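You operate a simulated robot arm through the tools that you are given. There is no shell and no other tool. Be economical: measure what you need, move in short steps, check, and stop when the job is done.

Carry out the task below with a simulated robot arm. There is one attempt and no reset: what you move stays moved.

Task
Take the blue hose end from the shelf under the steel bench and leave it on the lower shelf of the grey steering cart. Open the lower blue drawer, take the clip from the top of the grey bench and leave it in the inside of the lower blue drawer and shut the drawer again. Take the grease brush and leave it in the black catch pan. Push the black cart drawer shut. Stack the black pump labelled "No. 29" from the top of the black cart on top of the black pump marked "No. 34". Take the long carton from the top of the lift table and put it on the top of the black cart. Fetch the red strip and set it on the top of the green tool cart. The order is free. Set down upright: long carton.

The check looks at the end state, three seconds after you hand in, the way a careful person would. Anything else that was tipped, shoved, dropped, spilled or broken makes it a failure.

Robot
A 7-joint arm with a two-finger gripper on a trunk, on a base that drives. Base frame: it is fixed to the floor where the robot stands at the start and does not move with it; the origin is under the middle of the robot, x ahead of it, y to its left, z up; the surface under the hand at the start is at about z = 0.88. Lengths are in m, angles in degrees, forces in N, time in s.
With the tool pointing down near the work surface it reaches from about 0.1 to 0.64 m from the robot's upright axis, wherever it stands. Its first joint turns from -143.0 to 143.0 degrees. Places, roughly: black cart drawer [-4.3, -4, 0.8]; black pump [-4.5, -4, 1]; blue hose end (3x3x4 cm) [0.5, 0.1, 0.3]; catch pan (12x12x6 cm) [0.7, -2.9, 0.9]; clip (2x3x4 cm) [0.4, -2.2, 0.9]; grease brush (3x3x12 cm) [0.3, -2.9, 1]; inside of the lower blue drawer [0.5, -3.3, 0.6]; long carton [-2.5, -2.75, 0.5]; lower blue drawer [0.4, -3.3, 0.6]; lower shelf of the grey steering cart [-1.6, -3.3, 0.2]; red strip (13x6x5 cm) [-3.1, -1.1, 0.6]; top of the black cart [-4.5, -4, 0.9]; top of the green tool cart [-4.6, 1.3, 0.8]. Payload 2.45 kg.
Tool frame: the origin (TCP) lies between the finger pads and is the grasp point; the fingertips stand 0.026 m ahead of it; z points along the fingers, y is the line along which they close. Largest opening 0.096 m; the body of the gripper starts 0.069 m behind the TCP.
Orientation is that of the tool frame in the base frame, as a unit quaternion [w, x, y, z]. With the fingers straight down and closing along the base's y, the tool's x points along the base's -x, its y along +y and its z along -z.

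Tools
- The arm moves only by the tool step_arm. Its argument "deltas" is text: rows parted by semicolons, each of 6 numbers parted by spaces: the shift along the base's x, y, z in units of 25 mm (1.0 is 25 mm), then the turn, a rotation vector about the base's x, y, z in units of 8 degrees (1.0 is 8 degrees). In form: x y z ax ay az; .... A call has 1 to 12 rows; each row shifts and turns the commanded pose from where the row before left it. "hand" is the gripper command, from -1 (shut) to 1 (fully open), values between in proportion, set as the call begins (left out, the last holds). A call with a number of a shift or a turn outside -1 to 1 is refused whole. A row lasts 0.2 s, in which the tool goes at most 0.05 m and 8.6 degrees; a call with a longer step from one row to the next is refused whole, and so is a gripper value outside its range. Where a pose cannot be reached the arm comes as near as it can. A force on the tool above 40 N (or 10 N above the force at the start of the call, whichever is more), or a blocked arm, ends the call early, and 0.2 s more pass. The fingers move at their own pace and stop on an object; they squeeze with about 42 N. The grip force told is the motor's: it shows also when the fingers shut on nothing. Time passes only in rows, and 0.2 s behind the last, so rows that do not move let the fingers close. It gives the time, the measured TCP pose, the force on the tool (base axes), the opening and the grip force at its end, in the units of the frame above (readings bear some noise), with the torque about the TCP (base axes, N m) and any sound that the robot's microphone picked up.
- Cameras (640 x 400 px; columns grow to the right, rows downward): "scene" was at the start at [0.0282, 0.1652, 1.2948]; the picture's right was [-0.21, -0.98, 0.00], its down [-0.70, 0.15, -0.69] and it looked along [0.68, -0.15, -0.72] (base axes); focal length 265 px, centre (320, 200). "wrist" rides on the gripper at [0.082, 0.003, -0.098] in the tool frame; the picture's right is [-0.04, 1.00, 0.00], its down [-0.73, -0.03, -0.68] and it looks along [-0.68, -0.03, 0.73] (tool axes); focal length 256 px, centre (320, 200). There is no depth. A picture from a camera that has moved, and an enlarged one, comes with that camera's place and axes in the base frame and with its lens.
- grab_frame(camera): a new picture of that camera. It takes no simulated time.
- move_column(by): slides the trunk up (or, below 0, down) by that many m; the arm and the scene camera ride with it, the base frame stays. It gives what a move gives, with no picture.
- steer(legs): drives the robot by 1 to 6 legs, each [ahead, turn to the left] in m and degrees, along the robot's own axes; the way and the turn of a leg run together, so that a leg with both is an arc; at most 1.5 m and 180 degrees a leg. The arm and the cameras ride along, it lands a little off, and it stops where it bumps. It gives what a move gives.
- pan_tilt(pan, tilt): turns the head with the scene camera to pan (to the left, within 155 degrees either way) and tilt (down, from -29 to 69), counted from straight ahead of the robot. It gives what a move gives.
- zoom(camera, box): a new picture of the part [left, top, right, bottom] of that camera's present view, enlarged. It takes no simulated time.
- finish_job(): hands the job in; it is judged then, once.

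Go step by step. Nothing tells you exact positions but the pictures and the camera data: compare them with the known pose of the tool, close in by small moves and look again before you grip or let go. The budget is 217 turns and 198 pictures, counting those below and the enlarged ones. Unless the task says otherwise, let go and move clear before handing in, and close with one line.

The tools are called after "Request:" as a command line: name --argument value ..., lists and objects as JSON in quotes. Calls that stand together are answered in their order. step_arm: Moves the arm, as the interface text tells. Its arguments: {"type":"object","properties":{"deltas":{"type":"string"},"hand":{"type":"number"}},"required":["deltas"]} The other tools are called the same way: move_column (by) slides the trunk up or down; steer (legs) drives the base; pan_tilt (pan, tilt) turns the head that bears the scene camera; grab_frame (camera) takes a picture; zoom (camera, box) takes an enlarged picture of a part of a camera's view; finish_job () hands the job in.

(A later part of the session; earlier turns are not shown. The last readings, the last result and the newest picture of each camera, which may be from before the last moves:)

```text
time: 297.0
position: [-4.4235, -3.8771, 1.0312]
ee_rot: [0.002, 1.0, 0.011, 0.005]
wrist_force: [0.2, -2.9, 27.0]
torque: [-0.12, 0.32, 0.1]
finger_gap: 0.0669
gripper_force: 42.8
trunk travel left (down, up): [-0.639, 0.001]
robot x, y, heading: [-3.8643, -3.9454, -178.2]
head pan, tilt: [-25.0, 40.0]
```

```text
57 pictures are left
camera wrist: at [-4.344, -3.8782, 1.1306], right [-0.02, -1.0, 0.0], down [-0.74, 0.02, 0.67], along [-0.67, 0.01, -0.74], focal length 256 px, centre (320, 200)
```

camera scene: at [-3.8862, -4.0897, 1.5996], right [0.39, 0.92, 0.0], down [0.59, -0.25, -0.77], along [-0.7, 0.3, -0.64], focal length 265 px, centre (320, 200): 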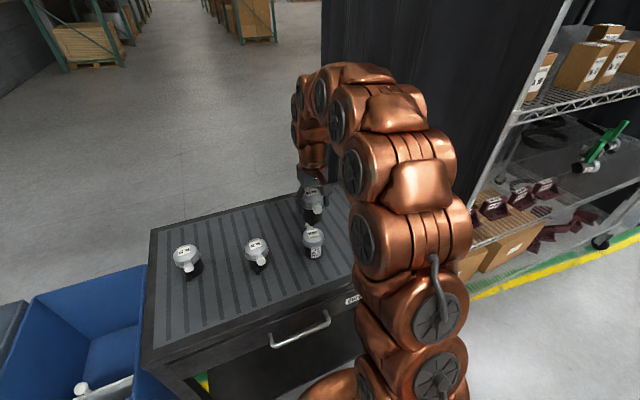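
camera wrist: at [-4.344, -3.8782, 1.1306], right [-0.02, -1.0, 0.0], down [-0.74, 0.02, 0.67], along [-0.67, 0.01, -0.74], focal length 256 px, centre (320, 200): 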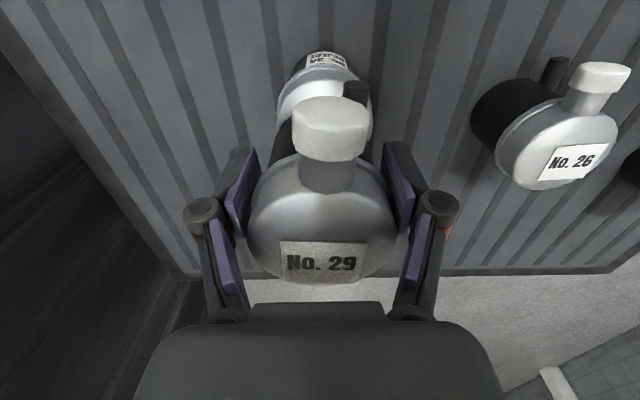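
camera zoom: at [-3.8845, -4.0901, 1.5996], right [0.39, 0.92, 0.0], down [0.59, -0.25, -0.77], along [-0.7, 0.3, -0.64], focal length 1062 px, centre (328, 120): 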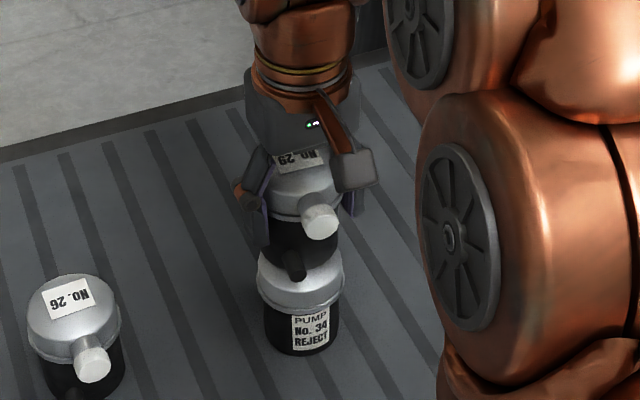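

Seated and aligned. Release.

Request:
step_arm --deltas "0 0 0.15 0 0 0;0 0 0 0 0 0"

Request:
step_arm --deltas "0 0 0 0 0 0;0 0 0 0 0 0;0 0 0 0 0 0" --hand 1

Request:
step_arm --deltas "0 0 0.5 0 0 0;0 0 1 0 0 0;0 0 1 0 0 0;0 0 0.8 0 0 0"

Request:
grab_frame --camera "scene"

```text
time: 297.6
position: [-4.4239, -3.8762, 1.0333]
ee_rot: [0.002, 1.0, 0.012, 0.007]
wrist_force: [-0.2, -0.1, -6.0]
torque: [0.01, -0.04, 0.04]
finger_gap: 0.0667
gripper_force: 41.9
trunk travel left (down, up): [-0.639, 0.001]
robot x, y, heading: [-3.8633, -3.9421, -177.9]
head pan, tilt: [-25.0, 40.0]
```

```text
time: 298.4
position: [-4.4241, -3.8754, 1.0347]
ee_rot: [0.003, 1.0, 0.011, 0.005]
wrist_force: [0.6, 0.5, 0.3]
torque: [-0.01, 0.02, 0.02]
finger_gap: 0.096
gripper_force: 0.0
trunk travel left (down, up): [-0.639, 0.001]
robot x, y, heading: [-3.8612, -3.9419, -178.2]
head pan, tilt: [-25.0, 40.0]
```

```text
time: 299.4
position: [-4.4233, -3.8758, 1.1164]
ee_rot: [0.002, 1.0, 0.011, 0.005]
wrist_force: [-0.1, 0.1, -0.4]
torque: [0.0, 0.08, 0.01]
finger_gap: 0.0962
gripper_force: 0.1
trunk travel left (down, up): [-0.639, 0.001]
robot x, y, heading: [-3.8644, -3.9418, -178.0]
head pan, tilt: [-25.0, 40.0]
```

```text
56 pictures are left
camera scene: at [-3.8859, -4.0896, 1.5996], right [0.39, 0.92, 0.0], down [0.59, -0.25, -0.77], along [-0.7, 0.3, -0.64], focal length 265 px, centre (320, 200)
```

scene: 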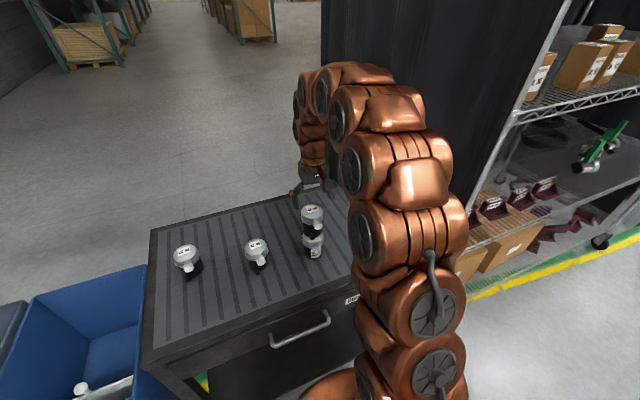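

Stack stands. Rise clear, back away, and go to the lift table's south side for the carton.

Request:
step_arm --deltas "0 0 1 0 0 0;0 0 0.5 0 0 0"

Request:
steer --legs '[[-0.45, 0], [-0.95, -2]]'

Request:
steer --legs '[[0, -90]]'

Request:
pan_tilt --pan 5 --tilt 45

Request:
grab_frame --camera "scene"

```text
time: 300.0
position: [-4.4247, -3.8748, 1.1548]
ee_rot: [0.002, 1.0, 0.012, 0.006]
wrist_force: [-0.5, 0.1, 1.1]
torque: [-0.02, 0.0, -0.05]
finger_gap: 0.0961
gripper_force: 0.1
trunk travel left (down, up): [-0.639, 0.001]
robot x, y, heading: [-3.8648, -3.9423, -178.2]
head pan, tilt: [-25.0, 40.0]
```

```text
time: 307.3
position: [-3.0262, -3.8295, 1.1539]
ee_rot: [0.003, 1.0, 0.003, 0.005]
wrist_force: [0.1, -0.1, 0.3]
torque: [0.0, -0.01, 0.03]
finger_gap: 0.096
gripper_force: 0.0
trunk travel left (down, up): [-0.639, 0.001]
robot x, y, heading: [-2.4696, -3.9081, -179.2]
head pan, tilt: [-25.0, 40.0]
```

```text
time: 311.4
position: [-2.4226, -3.3438, 1.1542]
ee_rot: [0.006, 0.729, -0.685, 0.002]
wrist_force: [-0.5, -0.4, 1.6]
torque: [-0.02, 0.0, 0.03]
finger_gap: 0.0959
gripper_force: 0.0
trunk travel left (down, up): [-0.639, 0.001]
robot x, y, heading: [-2.4633, -3.9066, 94.1]
head pan, tilt: [-25.0, 40.0]
```

```text
time: 312.3
position: [-2.4224, -3.3438, 1.1542]
ee_rot: [0.005, 0.728, -0.685, 0.002]
wrist_force: [-0.3, 0.6, -0.3]
torque: [-0.02, -0.01, -0.01]
finger_gap: 0.0961
gripper_force: 0.0
trunk travel left (down, up): [-0.639, 0.001]
robot x, y, heading: [-2.463, -3.907, 94.1]
head pan, tilt: [5.0, 45.0]
```

```text
55 pictures are left
camera scene: at [-2.6568, -3.8905, 1.5923], right [0.99, 0.16, 0.0], down [0.11, -0.7, -0.71], along [-0.11, 0.7, -0.71], focal length 265 px, centre (320, 200)
```

scene: 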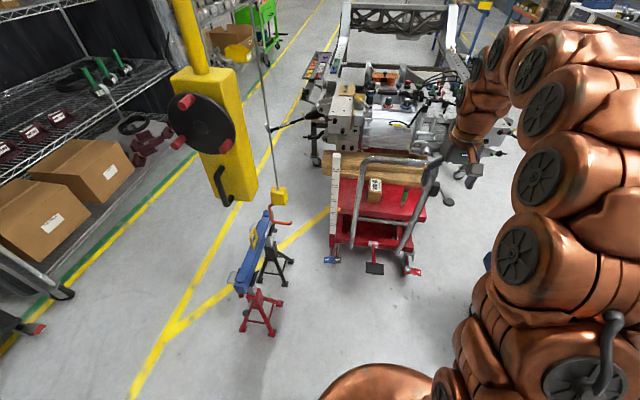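

Request:
zoom --camera "scene" --box '[310, 130, 470, 290]'

Request:
grab_frame --camera "wrist"

```text
2.50 times, centred on (390, 210) of scene
camera zoom: at [-2.6568, -3.8905, 1.5923], right [0.99, 0.16, 0.0], down [0.11, -0.7, -0.71], along [-0.11, 0.7, -0.71], focal length 664 px, centre (145, 175)
```

zoom: 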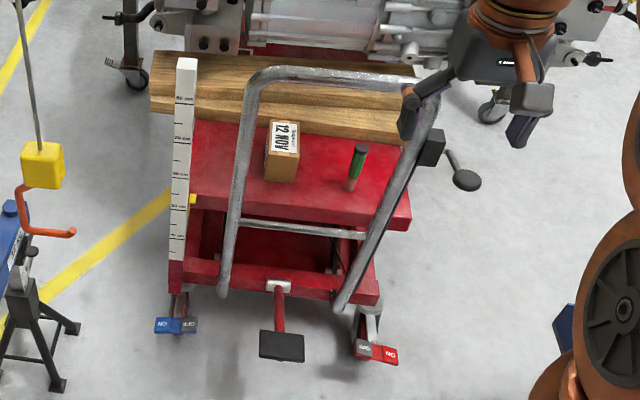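

```text
53 pictures are left
camera wrist: at [-2.4197, -3.4243, 1.2531], right [-1.0, -0.02, 0.0], down [-0.01, 0.74, 0.67], along [-0.02, 0.67, -0.74], focal length 256 px, centre (320, 200)
```

wrist: 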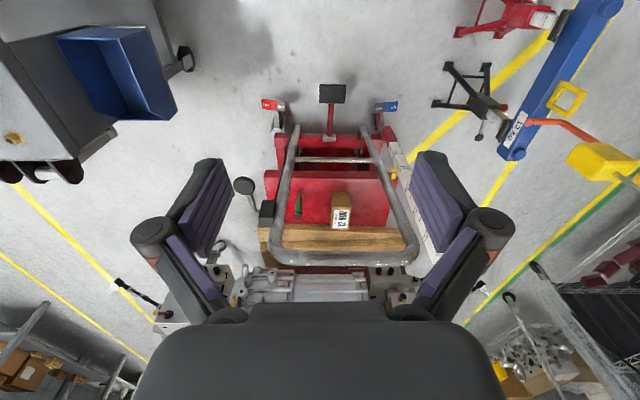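

The carton top is at about (-2.517, -2.735, 0.58); the U-handle's top bar is at z≈0.945, y≈-3.0. I'll move closer, keep the arm high, and descend vertically behind the bar.

Request:
steer --legs '[[0, -4], [0.44, 0]]'

Request:
step_arm --deltas "-0.8 1 0 0 0 0;-0.8 1 0 0 0 0;-0.8 1 0 0 0 0;-0.8 1 0 0 0 0;-0.5 1 0 0 0 0"

Request:
grab_frame --camera "wrist"

```text
time: 315.5
position: [-2.3857, -2.9056, 1.1541]
ee_rot: [-0.005, -0.706, 0.708, -0.002]
wrist_force: [0.6, 0.3, -0.5]
torque: [-0.02, 0.0, -0.02]
finger_gap: 0.096
gripper_force: 0.1
trunk travel left (down, up): [-0.639, 0.001]
robot x, y, heading: [-2.4654, -3.4646, 90.1]
head pan, tilt: [5.0, 45.0]
```

```text
time: 316.7
position: [-2.4769, -2.7816, 1.1527]
ee_rot: [-0.006, -0.705, 0.709, -0.003]
wrist_force: [0.9, 0.9, 0.3]
torque: [0.02, 0.02, 0.02]
finger_gap: 0.0961
gripper_force: 0.1
trunk travel left (down, up): [-0.639, 0.001]
robot x, y, heading: [-2.4673, -3.4641, 90.3]
head pan, tilt: [5.0, 45.0]
```

```text
52 pictures are left
camera wrist: at [-2.4814, -2.862, 1.2513], right [-1.0, 0.04, 0.0], down [0.04, 0.74, 0.67], along [0.03, 0.67, -0.74], focal length 256 px, centre (320, 200)
```

wrist: 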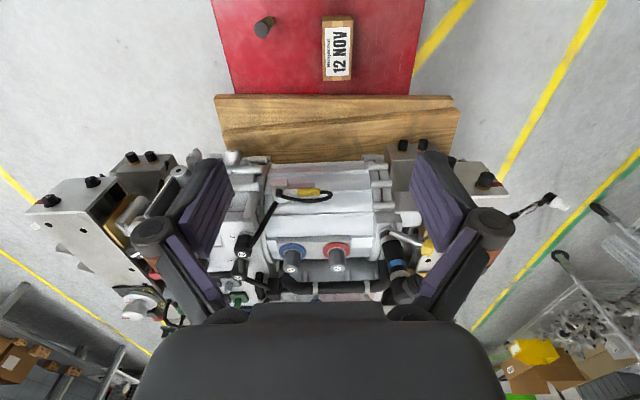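

Request:
steer --legs '[[0.06, 0]]'

Request:
step_arm --deltas "-0.8 0.05 0 0 0 0;-0.9 0 0 0 0 0;0 0 -1 0 0 0;0 0 -1 0 0 0;0 0 -1 0 0 0;0 0 -1 0 0 0;0 0 -1 0 0 0;0 0 -1 0 0 0;0 0 -1 0 0 0;0 0 -1 0 0 0;0 0 -1 0 0 0;0 0 -1 0 0 0"

Request:
grab_frame --camera "scene"

```text
time: 317.6
position: [-2.479, -2.7195, 1.1526]
ee_rot: [-0.006, -0.706, 0.708, -0.002]
wrist_force: [-0.5, -0.5, 0.2]
torque: [0.05, -0.03, 0.01]
finger_gap: 0.0958
gripper_force: 0.1
trunk travel left (down, up): [-0.639, 0.001]
robot x, y, heading: [-2.466, -3.4055, 90.4]
head pan, tilt: [5.0, 45.0]
```

```text
time: 320.2
position: [-2.5199, -2.7206, 0.9011]
ee_rot: [-0.005, -0.705, 0.709, -0.002]
wrist_force: [-0.6, -0.3, 0.7]
torque: [0.03, 0.0, 0.01]
finger_gap: 0.0957
gripper_force: 0.1
trunk travel left (down, up): [-0.639, 0.001]
robot x, y, heading: [-2.4651, -3.4072, 90.5]
head pan, tilt: [5.0, 45.0]
```

```text
51 pictures are left
camera scene: at [-2.6569, -3.3757, 1.5923], right [1.0, 0.09, 0.0], down [0.07, -0.7, -0.71], along [-0.07, 0.7, -0.71], focal length 265 px, centre (320, 200)
```

scene: 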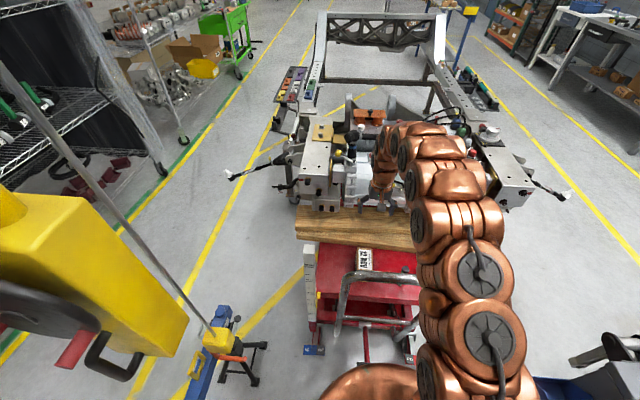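

Request:
step_arm --deltas "0 0 -1 0 0 0;0 0 -1 0 0 0;0 0 -1 0 0 0;0 0 -1 0 0 0;0 0 -1 0 0 0;0 0 -1 0 0 0;0 0 -1 0 0 0;0 0 -1 0 0 0"

Request:
grab_frame --camera "wrist"

Request:
grab_frame --camera "scene"

```text
time: 322.1
position: [-2.5216, -2.7184, 0.7029]
ee_rot: [-0.006, -0.706, 0.708, -0.002]
wrist_force: [-0.3, 0.6, 0.0]
torque: [0.01, 0.02, 0.0]
finger_gap: 0.0958
gripper_force: 0.0
trunk travel left (down, up): [-0.639, 0.001]
robot x, y, heading: [-2.4688, -3.4031, 90.5]
head pan, tilt: [5.0, 45.0]
```

```text
50 pictures are left
camera wrist: at [-2.5257, -2.7999, 0.8014], right [-1.0, 0.04, 0.0], down [0.04, 0.74, 0.67], along [0.03, 0.67, -0.74], focal length 256 px, centre (320, 200)
```

wrist: 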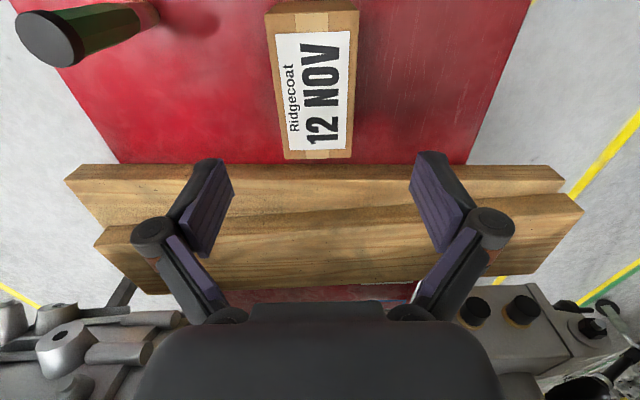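

```text
49 pictures are left
camera scene: at [-2.6569, -3.3757, 1.5923], right [1.0, 0.09, 0.0], down [0.07, -0.7, -0.71], along [-0.07, 0.7, -0.71], focal length 265 px, centre (320, 200)
```

scene: 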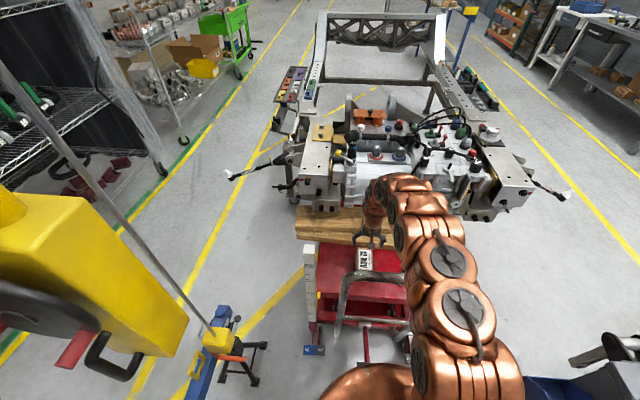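

Aligned over the carton. Descend and grip.

Request:
step_arm --deltas "0.1 0 -1 0 0 0;0 0 -1 0 0 0;0 0 -1 0 0 0;0 0 -1 0 0 0;0 0 -0.8 0 0 0;0 0 -0.6 0 0 0"

Request:
grab_frame --camera "wrist"

```text
time: 323.4
position: [-2.5192, -2.7186, 0.5674]
ee_rot: [-0.005, -0.706, 0.709, -0.001]
wrist_force: [0.2, 0.0, -0.4]
torque: [-0.01, 0.01, 0.04]
finger_gap: 0.096
gripper_force: 0.0
trunk travel left (down, up): [-0.639, 0.001]
robot x, y, heading: [-2.4673, -3.4049, 90.0]
head pan, tilt: [5.0, 45.0]
```

```text
48 pictures are left
camera wrist: at [-2.5227, -2.7999, 0.6661], right [-1.0, 0.04, 0.0], down [0.04, 0.74, 0.67], along [0.03, 0.67, -0.74], focal length 256 px, centre (320, 200)
```

wrist: 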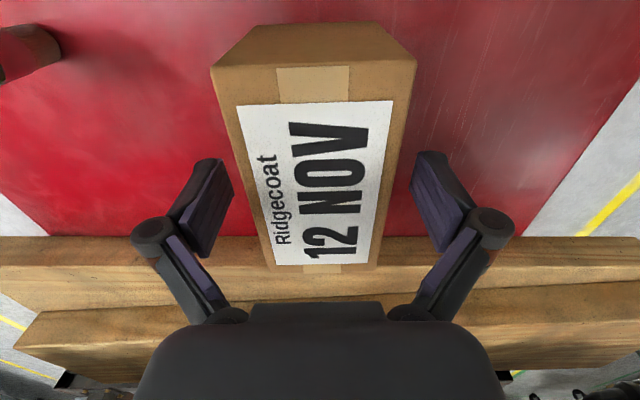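

Request:
step_arm --deltas "0.05 0 -0.4 0 0 0;0 0 -0.4 0 0 0"

Request:
step_arm --deltas "0 0 0 0 0 0;0 0 0 0 0 0;0 0 0 0 0 0;0 0 0 0 0 0" --hand -1

Request:
step_arm --deltas "0 0 0.5 0 0 0;0 0 0.5 0 0 0;0 0 0.5 0 0 0"

Request:
grab_frame --camera "wrist"

```text
time: 324.1
position: [-2.5175, -2.72, 0.5482]
ee_rot: [-0.005, -0.706, 0.708, -0.002]
wrist_force: [0.4, -0.6, 0.9]
torque: [-0.03, -0.02, 0.01]
finger_gap: 0.096
gripper_force: 0.0
trunk travel left (down, up): [-0.639, 0.001]
robot x, y, heading: [-2.4651, -3.4058, 90.5]
head pan, tilt: [5.0, 45.0]
```

```text
time: 325.1
position: [-2.5186, -2.7213, 0.5479]
ee_rot: [-0.006, -0.706, 0.709, -0.002]
wrist_force: [-1.5, -1.8, 1.2]
torque: [-0.02, 0.18, 0.0]
finger_gap: 0.07
gripper_force: 41.9
trunk travel left (down, up): [-0.639, 0.001]
robot x, y, heading: [-2.4695, -3.4056, 90.1]
head pan, tilt: [5.0, 45.0]
```

```text
time: 325.9
position: [-2.5182, -2.7201, 0.5854]
ee_rot: [-0.006, -0.705, 0.709, -0.002]
wrist_force: [-0.2, 0.0, -5.7]
torque: [-0.02, 0.03, 0.01]
finger_gap: 0.0698
gripper_force: 42.0
trunk travel left (down, up): [-0.639, 0.001]
robot x, y, heading: [-2.4667, -3.402, 90.3]
head pan, tilt: [5.0, 45.0]
```

```text
47 pictures are left
camera wrist: at [-2.5212, -2.8002, 0.6842], right [-1.0, 0.04, 0.0], down [0.03, 0.74, 0.67], along [0.03, 0.67, -0.74], focal length 256 px, centre (320, 200)
```

wrist: 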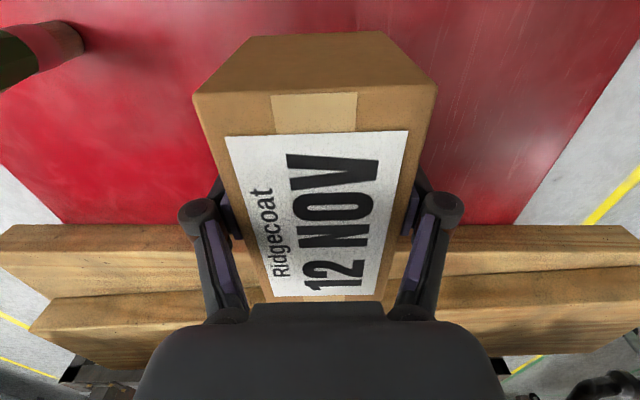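

Held. Lift straight up clear of the handle, then back out.

Request:
step_arm --deltas "0 0 1 0 0 0;0 0 1 0 0 0;0 0 1 0 0 0;0 0 1 0 0 0;0 0 1 0 0 0;0 0 1 0 0 0;0 0 1 0 0 0;0 0 1 0 0 0;0 0 1 0 0 0;0 0 1 0 0 0;0 0 1 0 0 0;0 0 1 0 0 0"

Request:
step_arm --deltas "0 0 1 0 0 0;0 0 1 0 0 0;0 0 1 0 0 0;0 0 1 0 0 0;0 0 1 0 0 0;0 0 1 0 0 0;0 0 1 0 0 0;0 0 1 0 0 0;0 0 1 0 0 0"

Request:
steer --legs '[[-0.55, 0]]'

Request:
steer --legs '[[0, 90], [0.95, 0]]'

Request:
pan_tilt --pan 0 --tilt 40

Request:
grab_frame --camera "scene"

```text
time: 328.4
position: [-2.5179, -2.7204, 0.8839]
ee_rot: [-0.006, -0.706, 0.708, -0.003]
wrist_force: [-0.8, 0.1, -5.2]
torque: [-0.04, 0.01, -0.01]
finger_gap: 0.0697
gripper_force: 42.0
trunk travel left (down, up): [-0.639, 0.001]
robot x, y, heading: [-2.4693, -3.4043, 90.4]
head pan, tilt: [5.0, 45.0]
```

```text
time: 330.4
position: [-2.5186, -2.7193, 1.1098]
ee_rot: [-0.005, -0.706, 0.709, -0.002]
wrist_force: [0.1, -0.1, -5.7]
torque: [-0.04, 0.01, 0.03]
finger_gap: 0.0698
gripper_force: 41.9
trunk travel left (down, up): [-0.639, 0.001]
robot x, y, heading: [-2.4683, -3.4042, 90.3]
head pan, tilt: [5.0, 45.0]
```

```text
time: 333.6
position: [-2.517, -3.2677, 1.1085]
ee_rot: [-0.005, -0.707, 0.707, -0.002]
wrist_force: [-0.3, -0.1, -4.5]
torque: [0.02, 0.0, -0.02]
finger_gap: 0.0694
gripper_force: 42.0
trunk travel left (down, up): [-0.639, 0.001]
robot x, y, heading: [-2.4627, -3.9521, 90.5]
head pan, tilt: [5.0, 45.0]
```

```text
time: 342.5
position: [-4.1195, -3.992, 1.1087]
ee_rot: [0.003, 1.0, -0.009, 0.006]
wrist_force: [0.6, 0.3, -5.3]
torque: [0.04, -0.04, 0.03]
finger_gap: 0.0696
gripper_force: 42.4
trunk travel left (down, up): [-0.639, 0.001]
robot x, y, heading: [-3.4316, -3.9491, 179.4]
head pan, tilt: [5.0, 45.0]
```

```text
time: 343.1
position: [-4.1191, -3.9918, 1.1081]
ee_rot: [0.002, 1.0, -0.009, 0.006]
wrist_force: [0.1, -0.5, -5.7]
torque: [0.0, -0.03, 0.0]
finger_gap: 0.0695
gripper_force: 41.6
trunk travel left (down, up): [-0.639, 0.001]
robot x, y, heading: [-3.4343, -3.949, 179.4]
head pan, tilt: [0.0, 40.0]
```

```text
46 pictures are left
camera scene: at [-3.4706, -4.1335, 1.5995], right [0.01, 1.0, 0.0], down [0.64, -0.01, -0.77], along [-0.77, 0.01, -0.64], focal length 265 px, centre (320, 200)
```

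scene: 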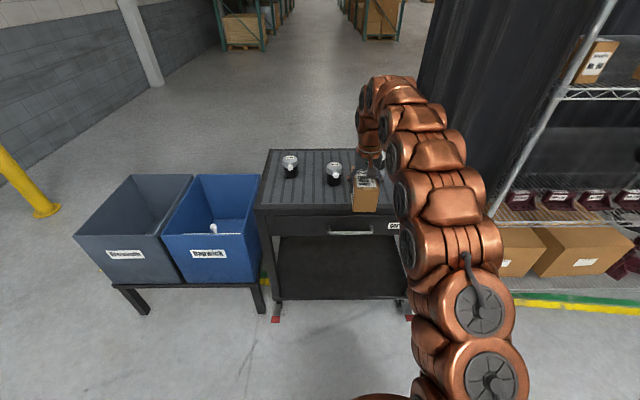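

Free space exists at the rear of the black cart top around (-4.60, -4.14). Driving in.

Request:
steer --legs '[[0, 8], [0.43, 0], [0, -8]]'

Request:
step_arm --deltas "-0.5 -1 0 0 0 0;-0.5 -1 0 0 0 0;-0.5 -1 0 0 0 0;-0.4 -0.5 0 0 0 0"

Request:
grab_frame --camera "wrist"

Request:
grab_frame --camera "scene"

```text
time: 347.0
position: [-4.5436, -4.0458, 1.1093]
ee_rot: [0.002, 1.0, -0.009, 0.005]
wrist_force: [-0.1, 0.2, -4.4]
torque: [0.02, -0.03, 0.0]
finger_gap: 0.0693
gripper_force: 42.2
trunk travel left (down, up): [-0.639, 0.001]
robot x, y, heading: [-3.8563, -4.0062, 179.3]
head pan, tilt: [0.0, 40.0]
```

```text
time: 348.0
position: [-4.5903, -4.1326, 1.1093]
ee_rot: [0.002, 1.0, -0.01, 0.006]
wrist_force: [1.2, 0.5, -5.4]
torque: [-0.01, -0.03, 0.01]
finger_gap: 0.0695
gripper_force: 41.9
trunk travel left (down, up): [-0.639, 0.001]
robot x, y, heading: [-3.8581, -4.0083, 179.4]
head pan, tilt: [0.0, 40.0]
```

```text
45 pictures are left
camera wrist: at [-4.511, -4.1372, 1.207], right [-0.06, -1.0, 0.0], down [-0.74, 0.05, 0.67], along [-0.67, 0.04, -0.74], focal length 256 px, centre (320, 200)
```

wrist: 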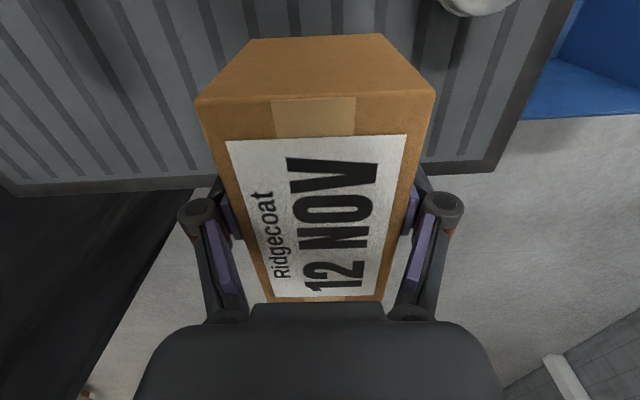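

```text
44 pictures are left
camera scene: at [-3.896, -4.1889, 1.5995], right [0.01, 1.0, 0.0], down [0.64, -0.01, -0.77], along [-0.77, 0.01, -0.64], focal length 265 px, centre (320, 200)
```

scene: 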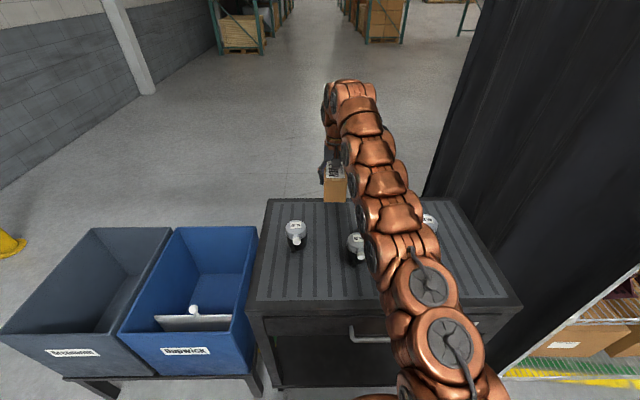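

Request:
step_arm --deltas "0 0 -1 0 0 0;0 0 -1 0 0 0;0 0 -1 0 0 0;0 0 -1 0 0 0;0 0 -0.6 0 0 0"

Request:
zoom --camera "scene" --box '[270, 150, 430, 250]'

```text
time: 349.2
position: [-4.593, -4.132, 0.9948]
ee_rot: [0.003, 1.0, -0.01, 0.005]
wrist_force: [-0.8, -1.5, -5.2]
torque: [-0.01, -0.04, 0.02]
finger_gap: 0.0696
gripper_force: 42.0
trunk travel left (down, up): [-0.639, 0.001]
robot x, y, heading: [-3.8574, -4.0046, 179.6]
head pan, tilt: [0.0, 40.0]
```

```text
4.00 times, centred on (350, 200) of scene
camera zoom: at [-3.8959, -4.1888, 1.5995], right [0.01, 1.0, 0.0], down [0.64, -0.01, -0.77], along [-0.77, 0.01, -0.64], focal length 1062 px, centre (200, 200)
```

zoom: 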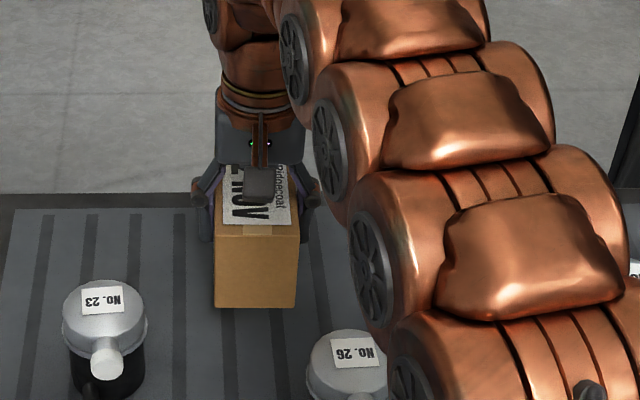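

Request:
step_arm --deltas "0 0 -0.6 0 0 0;0 0 -0.6 0 0 0;0 0 -0.3 0 0 0;0 0 -0.2 0 0 0"

Request:
step_arm --deltas "0 0 -0.15 0 0 0;0 0 -0.15 0 0 0;0 0 0 0 0 0"

```text
time: 350.2
position: [-4.5913, -4.1319, 0.9524]
ee_rot: [0.003, 1.0, -0.01, 0.006]
wrist_force: [0.3, -0.6, -4.9]
torque: [-0.02, -0.02, 0.02]
finger_gap: 0.0697
gripper_force: 41.8
trunk travel left (down, up): [-0.639, 0.001]
robot x, y, heading: [-3.8596, -4.0059, 179.3]
head pan, tilt: [0.0, 40.0]
```

```text
time: 351.0
position: [-4.5915, -4.1329, 0.9441]
ee_rot: [0.003, 1.0, -0.01, 0.005]
wrist_force: [0.2, 0.7, -4.2]
torque: [-0.02, -0.04, -0.01]
finger_gap: 0.0696
gripper_force: 42.5
trunk travel left (down, up): [-0.639, 0.001]
robot x, y, heading: [-3.8592, -4.0061, 179.2]
head pan, tilt: [0.0, 40.0]
```

Request:
step_arm --deltas "0 0 -0.15 0 0 0;0 0 -0.15 0 0 0;0 0 0 0 0 0"

Request:
zoom --camera "scene" --box '[270, 150, 430, 250]'

```text
time: 351.8
position: [-4.5913, -4.1332, 0.9383]
ee_rot: [0.003, 1.0, -0.009, 0.003]
wrist_force: [-2.0, 0.0, 12.9]
torque: [0.42, -0.95, 0.02]
finger_gap: 0.0694
gripper_force: 42.6
trunk travel left (down, up): [-0.639, 0.001]
robot x, y, heading: [-3.8564, -4.0028, 179.2]
head pan, tilt: [0.0, 40.0]
```

```text
4.00 times, centred on (350, 200) of scene
camera zoom: at [-3.895, -4.1886, 1.5999], right [0.01, 1.0, 0.0], down [0.64, -0.01, -0.77], along [-0.77, 0.01, -0.64], focal length 1062 px, centre (200, 200)
```

zoom: 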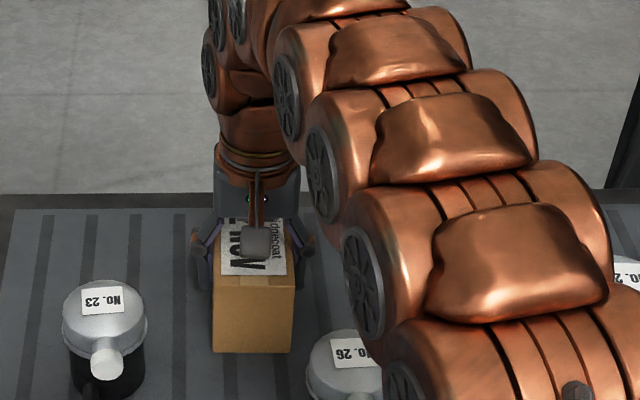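

Contact; release and rise.

Request:
step_arm --deltas "0 0 0.05 0 0 0;0 0 0 0 0 0;0 0 0 0 0 0;0 0 0 0 0 0" --hand 1

Request:
step_arm --deltas "0 0 1 0 0 0;0 0 1 0 0 0;0 0 1 0 0 0;0 0 1 0 0 0;0 0 1 0 0 0;0 0 1 0 0 0;0 0 1 0 0 0;0 0 1 0 0 0"

Request:
steer --legs '[[-0.45, 0]]'

Request:
grab_frame --camera "scene"

```text
time: 352.8
position: [-4.5905, -4.1325, 0.9374]
ee_rot: [0.003, 1.0, -0.009, 0.005]
wrist_force: [-0.1, 0.2, 0.7]
torque: [0.01, 0.07, -0.02]
finger_gap: 0.0962
gripper_force: 0.1
trunk travel left (down, up): [-0.639, 0.001]
robot x, y, heading: [-3.8582, -4.0081, 179.3]
head pan, tilt: [0.0, 40.0]
```

```text
time: 354.6
position: [-4.5851, -4.1327, 1.1164]
ee_rot: [0.003, 1.0, -0.01, 0.006]
wrist_force: [-1.1, 0.9, 0.9]
torque: [0.02, -0.02, 0.02]
finger_gap: 0.0959
gripper_force: 0.0
out of reach, approached as far as the arm can: row 7, 8
trunk travel left (down, up): [-0.639, 0.001]
robot x, y, heading: [-3.859, -4.0082, 179.3]
head pan, tilt: [0.0, 40.0]
```

```text
time: 357.3
position: [-4.1332, -4.1417, 1.1155]
ee_rot: [0.003, 1.0, -0.006, 0.005]
wrist_force: [-0.1, 0.7, 0.0]
torque: [0.04, 0.03, 0.02]
finger_gap: 0.096
gripper_force: 0.0
trunk travel left (down, up): [-0.639, 0.001]
robot x, y, heading: [-3.4094, -4.0108, 179.5]
head pan, tilt: [0.0, 40.0]
```

```text
41 pictures are left
camera scene: at [-3.4418, -4.1921, 1.5995], right [0.0, 1.0, 0.0], down [0.64, 0.0, -0.77], along [-0.77, 0.0, -0.64], focal length 265 px, centre (320, 200)
```

scene: 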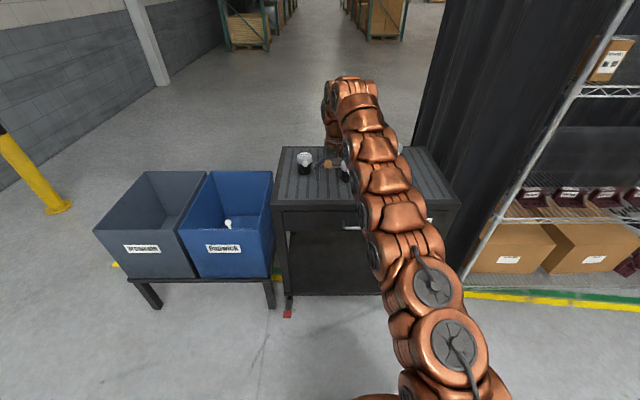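

Carton placed. Next the red strip on the trolley's west tray at (-3.1, -1.1). Retract the arm, shift west of the hanging hoist, and head north.

Request:
step_arm --deltas "1 0.4 0 0 0 0;1 0.4 0 0 0 0;1 0.4 0 0 0 0;1 0.4 0 0 0 0;1 0.4 0 0 0 0;1 0.4 0 0 0 0;1 0.4 0 0 0 0;1 0.4 0 0 0 0;1 0.4 0 0 0 0;1 0.4 0 0 0 0;1 0.4 0 0 0 0;1 0.4 0 0 0 0"

Request:
steer --legs '[[0, -45], [0.45, 0], [0, -45]]'

Request:
pan_tilt --pan 0 --tilt 30

Request:
grab_frame --camera "scene"

```text
time: 359.9
position: [-3.8325, -4.0218, 1.1133]
ee_rot: [0.002, 1.0, -0.006, 0.007]
wrist_force: [0.6, 0.2, -0.1]
torque: [0.01, -0.03, -0.02]
finger_gap: 0.0962
gripper_force: 0.0
trunk travel left (down, up): [-0.639, 0.001]
robot x, y, heading: [-3.4047, -4.0099, 180.1]
head pan, tilt: [0.0, 40.0]
```

```text
time: 366.8
position: [-3.7416, -3.2562, 1.1138]
ee_rot: [-0.005, -0.702, 0.712, -0.001]
wrist_force: [1.0, -0.8, -0.1]
torque: [0.0, -0.02, 0.01]
finger_gap: 0.0961
gripper_force: 0.0
trunk travel left (down, up): [-0.639, 0.001]
robot x, y, heading: [-3.7273, -3.6873, 90.1]
head pan, tilt: [0.0, 40.0]
```

```text
time: 367.5
position: [-3.7412, -3.2569, 1.1144]
ee_rot: [-0.005, -0.702, 0.712, -0.002]
wrist_force: [0.1, -0.8, 1.0]
torque: [-0.03, 0.01, -0.03]
finger_gap: 0.096
gripper_force: 0.0
trunk travel left (down, up): [-0.639, 0.001]
robot x, y, heading: [-3.7288, -3.6844, 89.6]
head pan, tilt: [0.0, 30.0]
```

```text
40 pictures are left
camera scene: at [-3.912, -3.6438, 1.6149], right [1.0, 0.0, 0.0], down [0.0, -0.5, -0.87], along [0.0, 0.87, -0.5], focal length 265 px, centre (320, 200)
```

scene: 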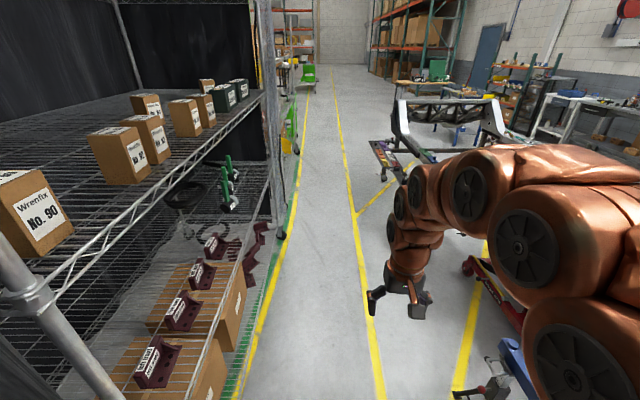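

Request:
steer --legs '[[0, 3], [1.3, 0], [0, -3], [1.27, 0]]'

Request:
pan_tilt --pan -75 --tilt 40

Request:
grab_frame --camera "scene"

```text
time: 381.0
position: [-3.8188, -0.6577, 1.1129]
ee_rot: [0.006, 0.711, -0.703, 0.002]
wrist_force: [-0.1, -0.3, 0.6]
torque: [0.0, -0.01, 0.01]
finger_gap: 0.0959
gripper_force: 0.2
trunk travel left (down, up): [-0.639, 0.001]
robot x, y, heading: [-3.7984, -1.0865, 91.2]
head pan, tilt: [0.0, 30.0]
```

```text
time: 382.5
position: [-3.8201, -0.6569, 1.1145]
ee_rot: [0.006, 0.712, -0.702, 0.002]
wrist_force: [-0.2, -0.1, 0.5]
torque: [0.02, 0.05, 0.01]
finger_gap: 0.0961
gripper_force: 0.0
trunk travel left (down, up): [-0.639, 0.001]
robot x, y, heading: [-3.7989, -1.0856, 91.3]
head pan, tilt: [-75.0, 40.0]
```

```text
39 pictures are left
camera scene: at [-3.8977, -1.1154, 1.5996], right [0.28, -0.96, 0.0], down [-0.62, -0.18, -0.77], along [0.74, 0.21, -0.64], focal length 265 px, centre (320, 200)
```

scene: 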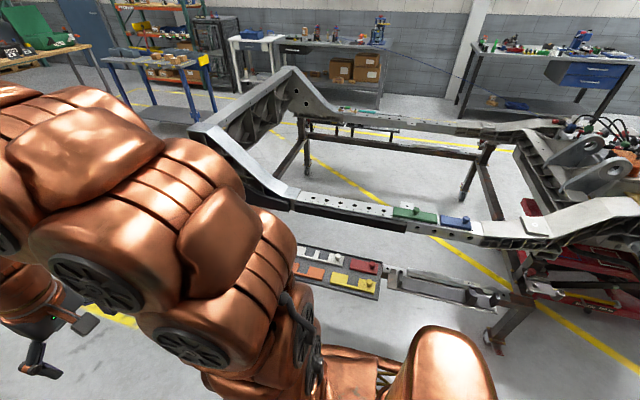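

Request:
zoom --camera "scene" --box '[280, 220, 440, 320]'

```text
4.00 times, centred on (360, 270) of scene
camera zoom: at [-3.8977, -1.1154, 1.5996], right [0.28, -0.96, 0.0], down [-0.62, -0.18, -0.77], along [0.74, 0.21, -0.64], focal length 1062 px, centre (160, -80)
```

zoom: 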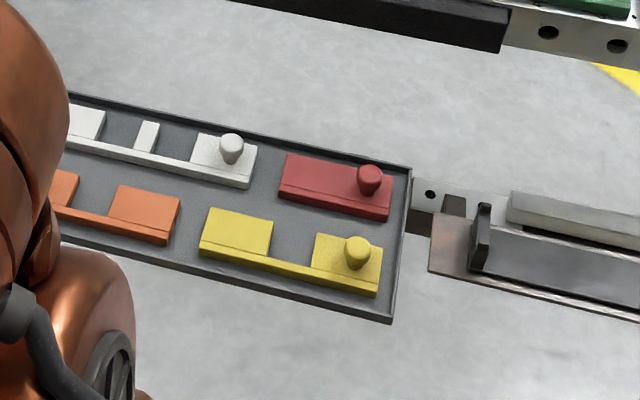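

The red strip is a block with a knob in the trolley's west tray at about (-3.15, -1.11). I'll turn to face it, rotate the gripper to close along x, and take a close look.

Request:
steer --legs '[[0, -91]]'

Request:
step_arm --deltas "0.7 0 0 0 0 -0.9375;0.7 0 0 0 0 -0.9375;0.7 0 0 0 0 -0.9375;0.7 0 0 0 0 -0.9375;0.7 0 0 0 0 -0.9375;0.7 0 0 0 0 -0.9375;0.7 0 0 0 0 -0.9375;0.7 0 0 0 0 -0.9375;0.7 0 0 0 0 -0.9375;0.7 0 0 0 0 -0.9375;0.7 0 0 0 0 -0.9375;0.7 0 0 0 0 -0.9375" --hand 0.6

Request:
move_column --by -0.2

Request:
grab_frame --camera "wrist"

```text
time: 386.7
position: [-3.3721, -1.0648, 1.1133]
ee_rot: [-0.005, -0.003, 1.0, 0.003]
wrist_force: [-0.2, 0.5, -0.3]
torque: [-0.03, -0.02, -0.02]
finger_gap: 0.096
gripper_force: 0.0
trunk travel left (down, up): [-0.639, 0.001]
robot x, y, heading: [-3.8013, -1.0852, 0.8]
head pan, tilt: [-75.0, 40.0]
```

```text
time: 389.3
position: [-3.1617, -1.0666, 1.1145]
ee_rot: [-0.003, 0.705, 0.709, 0.007]
wrist_force: [0.8, -0.8, 0.5]
torque: [-0.01, 0.01, -0.03]
finger_gap: 0.0767
gripper_force: 0.1
trunk travel left (down, up): [-0.639, 0.001]
robot x, y, heading: [-3.8011, -1.0848, 0.9]
head pan, tilt: [-75.0, 40.0]
```

```text
time: 391.5
position: [-3.1615, -1.0657, 0.9141]
ee_rot: [-0.001, 0.705, 0.71, 0.005]
wrist_force: [-0.7, -0.5, 0.0]
torque: [0.03, -0.01, 0.01]
finger_gap: 0.0767
gripper_force: 0.0
trunk travel left (down, up): [-0.439, 0.201]
robot x, y, heading: [-3.7991, -1.0858, 0.9]
head pan, tilt: [-75.0, 40.0]
```

```text
37 pictures are left
camera wrist: at [-3.1602, -0.9857, 1.0127], right [1.0, -0.03, 0.0], down [-0.03, -0.74, 0.67], along [-0.02, -0.67, -0.74], focal length 256 px, centre (320, 200)
```

wrist: 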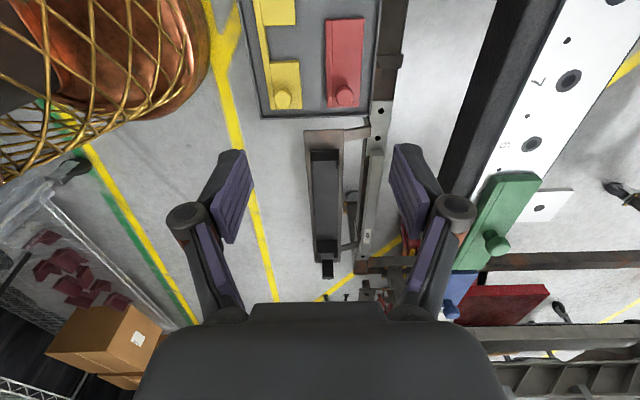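

Request:
step_arm --deltas "0.8 -0.4 0 0 0 0;0.78 -0.4 0 0 0 0" --hand 0.55

Request:
move_column --by -0.2

Request:
grab_frame --camera "wrist"

```text
time: 392.1
position: [-3.1238, -1.0855, 0.9139]
ee_rot: [-0.002, 0.704, 0.71, 0.006]
wrist_force: [-0.6, 0.4, 0.8]
torque: [0.0, -0.04, 0.02]
finger_gap: 0.0742
gripper_force: 0.0
trunk travel left (down, up): [-0.439, 0.201]
robot x, y, heading: [-3.7974, -1.0809, 0.8]
head pan, tilt: [-75.0, 40.0]
```

```text
time: 394.2
position: [-3.1249, -1.0843, 0.7136]
ee_rot: [-0.002, 0.704, 0.71, 0.006]
wrist_force: [-1.1, -0.4, 0.3]
torque: [0.0, 0.04, 0.01]
finger_gap: 0.0744
gripper_force: 0.0
trunk travel left (down, up): [-0.239, 0.401]
robot x, y, heading: [-3.7977, -1.0876, 0.7]
head pan, tilt: [-75.0, 40.0]
```

```text
36 pictures are left
camera wrist: at [-3.1219, -1.0049, 0.8123], right [1.0, -0.03, 0.0], down [-0.03, -0.74, 0.67], along [-0.02, -0.67, -0.74], focal length 256 px, centre (320, 200)
```

wrist: 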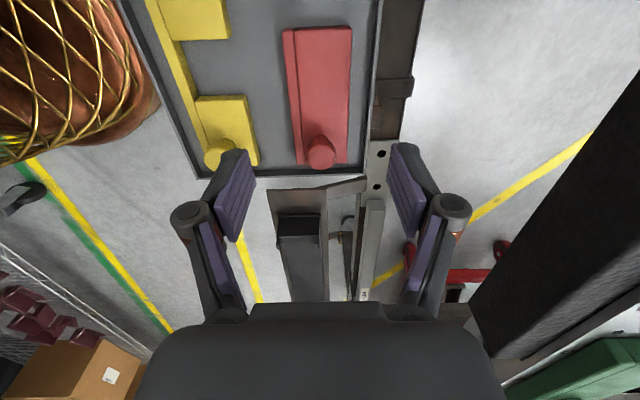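

Request:
step_arm --deltas "0 -0.65 0 0 0 0" --hand 0.6

Request:
move_column --by -0.105

Request:
grab_frame --camera "wrist"

```text
time: 394.6
position: [-3.1242, -1.1026, 0.7124]
ee_rot: [-0.002, 0.705, 0.709, 0.005]
wrist_force: [0.5, 0.4, -0.4]
torque: [0.0, 0.02, 0.03]
finger_gap: 0.0765
gripper_force: 0.0
trunk travel left (down, up): [-0.239, 0.401]
robot x, y, heading: [-3.7974, -1.0837, 1.2]
head pan, tilt: [-75.0, 40.0]
```

```text
time: 396.0
position: [-3.1227, -1.1005, 0.6088]
ee_rot: [-0.002, 0.705, 0.71, 0.005]
wrist_force: [-0.4, -0.2, -0.6]
torque: [0.0, 0.0, 0.01]
finger_gap: 0.0768
gripper_force: 0.1
trunk travel left (down, up): [-0.134, 0.506]
robot x, y, heading: [-3.7968, -1.0853, 0.9]
head pan, tilt: [-75.0, 40.0]
```

```text
35 pictures are left
camera wrist: at [-3.1219, -1.0214, 0.7068], right [1.0, -0.03, 0.0], down [-0.03, -0.74, 0.67], along [-0.02, -0.67, -0.74], focal length 256 px, centre (320, 200)
```

wrist: 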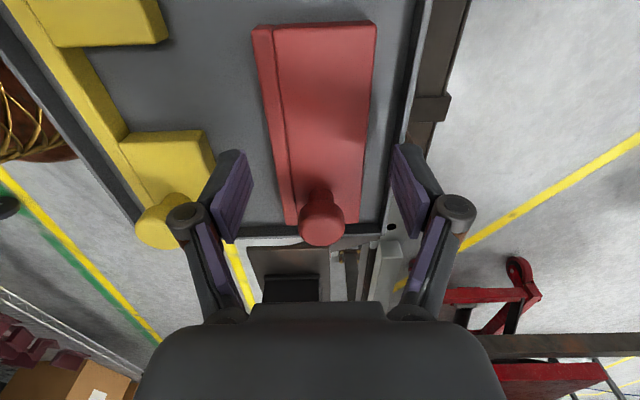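

Request:
step_arm --deltas "0 0 0 0 0 0;0 0 -0.6 0 0 0;0 0 -0.5 0 0 0;0 0 -0.3 0 0 0" --hand 0.45

Request:
grab_frame --camera "wrist"

```text
time: 397.1
position: [-3.125, -1.1018, 0.5815]
ee_rot: [0.001, 0.706, 0.709, 0.009]
wrist_force: [-24.0, 3.4, 62.2]
torque: [-0.54, 2.83, -0.55]
finger_gap: 0.0671
gripper_force: 27.4
trunk travel left (down, up): [-0.134, 0.506]
robot x, y, heading: [-3.7977, -1.0849, 1.2]
head pan, tilt: [-75.0, 40.0]
stopped in row 4: the force on the tool passed its limit at 43 N (the readings are from after the stop); the commanded pose is now the measured one
```

```text
34 pictures are left
camera wrist: at [-3.1241, -1.022, 0.6803], right [1.0, -0.03, 0.01], down [-0.03, -0.74, 0.67], along [-0.01, -0.67, -0.74], focal length 256 px, centre (320, 200)
```

wrist: 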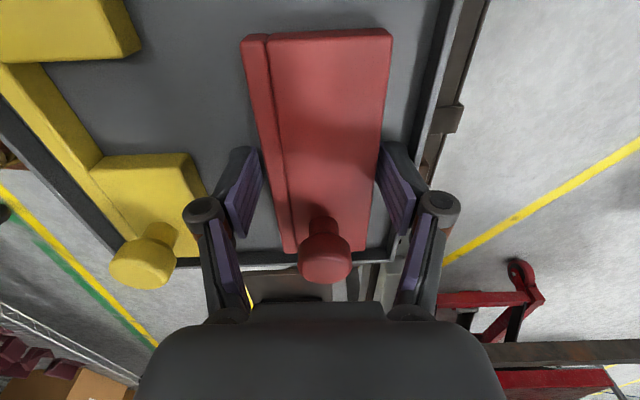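

The right finger landed on the block's edge; I'll rise, shift 4 mm and open slightly more.

Request:
step_arm --deltas "0 0 0.6 0 0 0;0.22 0 0 0 0 0;0 0 0 0 0 0" --hand 0.6

Request:
grab_frame --camera "wrist"

```text
time: 397.9
position: [-3.1189, -1.103, 0.5897]
ee_rot: [-0.002, 0.704, 0.71, 0.005]
wrist_force: [-0.2, 0.9, 0.5]
torque: [0.03, -0.01, -0.02]
finger_gap: 0.0778
gripper_force: 0.0
trunk travel left (down, up): [-0.134, 0.506]
robot x, y, heading: [-3.7991, -1.0844, 0.8]
head pan, tilt: [-75.0, 40.0]
```

```text
33 pictures are left
camera wrist: at [-3.1165, -1.0222, 0.688], right [1.0, -0.03, 0.01], down [-0.03, -0.74, 0.67], along [-0.02, -0.67, -0.74], focal length 256 px, centre (320, 200)
```

wrist: 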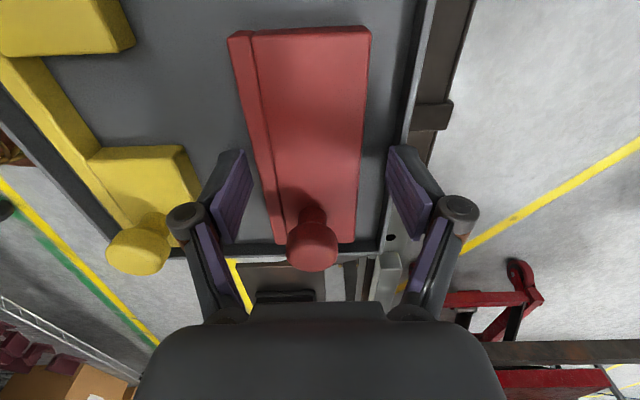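

The tray rim is too close to grip the block's side, so I'll take the strip by its knob (about (-3.123, -1.142, 0.60)) with the fingers closing along y. Rising and rotating back.

Request:
move_column --by 0.1

Request:
step_arm --deltas "0 -0.13 0 0 0 0.9375;0 -0.13 0 0 0 0.9375;0 -0.13 0 0 0 0.9375;0 -0.13 0 0 0 0.9375;0 -0.13 0 0 0 0.9375;0 -0.13 0 0 0 0.9375;0 -0.13 0 0 0 0.9375;0 -0.13 0 0 0 0.9375;0 -0.13 0 0 0 0.9375;0 -0.13 0 0 0 0.9375;0 -0.13 0 0 0 0.9375;-0.1 -0.13 0 0 0 0.9375" --hand 0.5

Request:
grab_frame --camera "wrist"

```text
time: 399.3
position: [-3.1192, -1.1023, 0.689]
ee_rot: [-0.002, 0.705, 0.709, 0.006]
wrist_force: [0.8, -0.5, 0.0]
torque: [0.0, 0.0, 0.0]
finger_gap: 0.0769
gripper_force: 0.0
trunk travel left (down, up): [-0.234, 0.406]
robot x, y, heading: [-3.8, -1.0867, 0.8]
head pan, tilt: [-75.0, 40.0]
```

```text
time: 401.9
position: [-3.1207, -1.1423, 0.6886]
ee_rot: [-0.006, -0.004, 1.0, 0.003]
wrist_force: [0.5, 1.6, 0.5]
torque: [0.01, 0.0, -0.01]
finger_gap: 0.0718
gripper_force: 0.1
trunk travel left (down, up): [-0.234, 0.406]
robot x, y, heading: [-3.8011, -1.0828, 0.9]
head pan, tilt: [-75.0, 40.0]
```

```text
32 pictures are left
camera wrist: at [-3.2017, -1.1398, 0.7881], right [0.03, 1.0, 0.01], down [0.74, -0.03, 0.67], along [0.67, -0.02, -0.74], focal length 256 px, centre (320, 200)
```

wrist: 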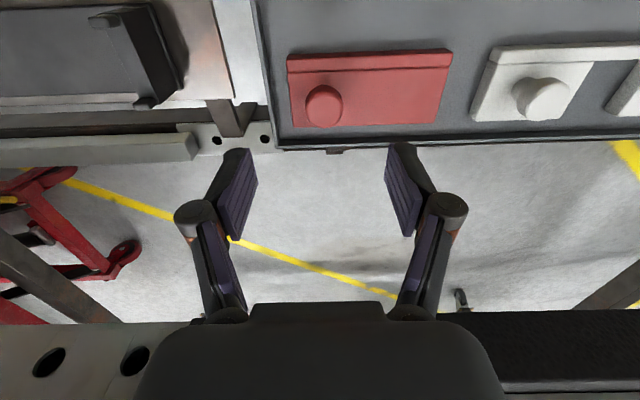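

Request:
step_arm --deltas "-0.2 0.15 -1 0 0 0;0 0 -1 0 0 0;0 0 -0.6 0 0 0;0 0 -0.4 0 0 0"

Request:
grab_frame --camera "wrist"

```text
time: 402.9
position: [-3.126, -1.1373, 0.6158]
ee_rot: [-0.006, -0.004, 1.0, 0.002]
wrist_force: [-0.3, 0.8, 0.4]
torque: [0.01, 0.04, 0.0]
finger_gap: 0.0717
gripper_force: 0.1
trunk travel left (down, up): [-0.234, 0.406]
robot x, y, heading: [-3.8016, -1.0836, 0.9]
head pan, tilt: [-75.0, 40.0]
```

```text
31 pictures are left
camera wrist: at [-3.2068, -1.1362, 0.7139], right [0.03, 1.0, 0.01], down [0.74, -0.03, 0.67], along [0.67, -0.02, -0.74], focal length 256 px, centre (320, 200)
```

wrist: 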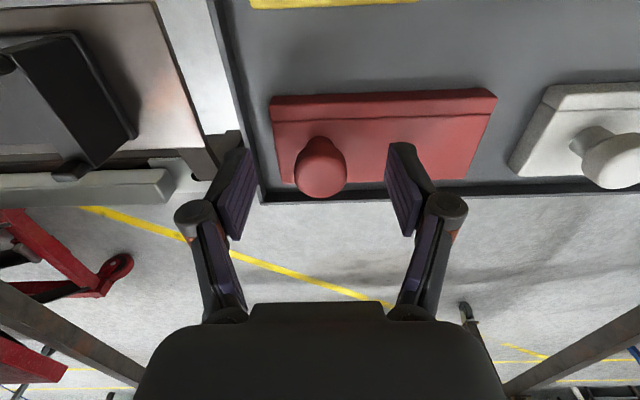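

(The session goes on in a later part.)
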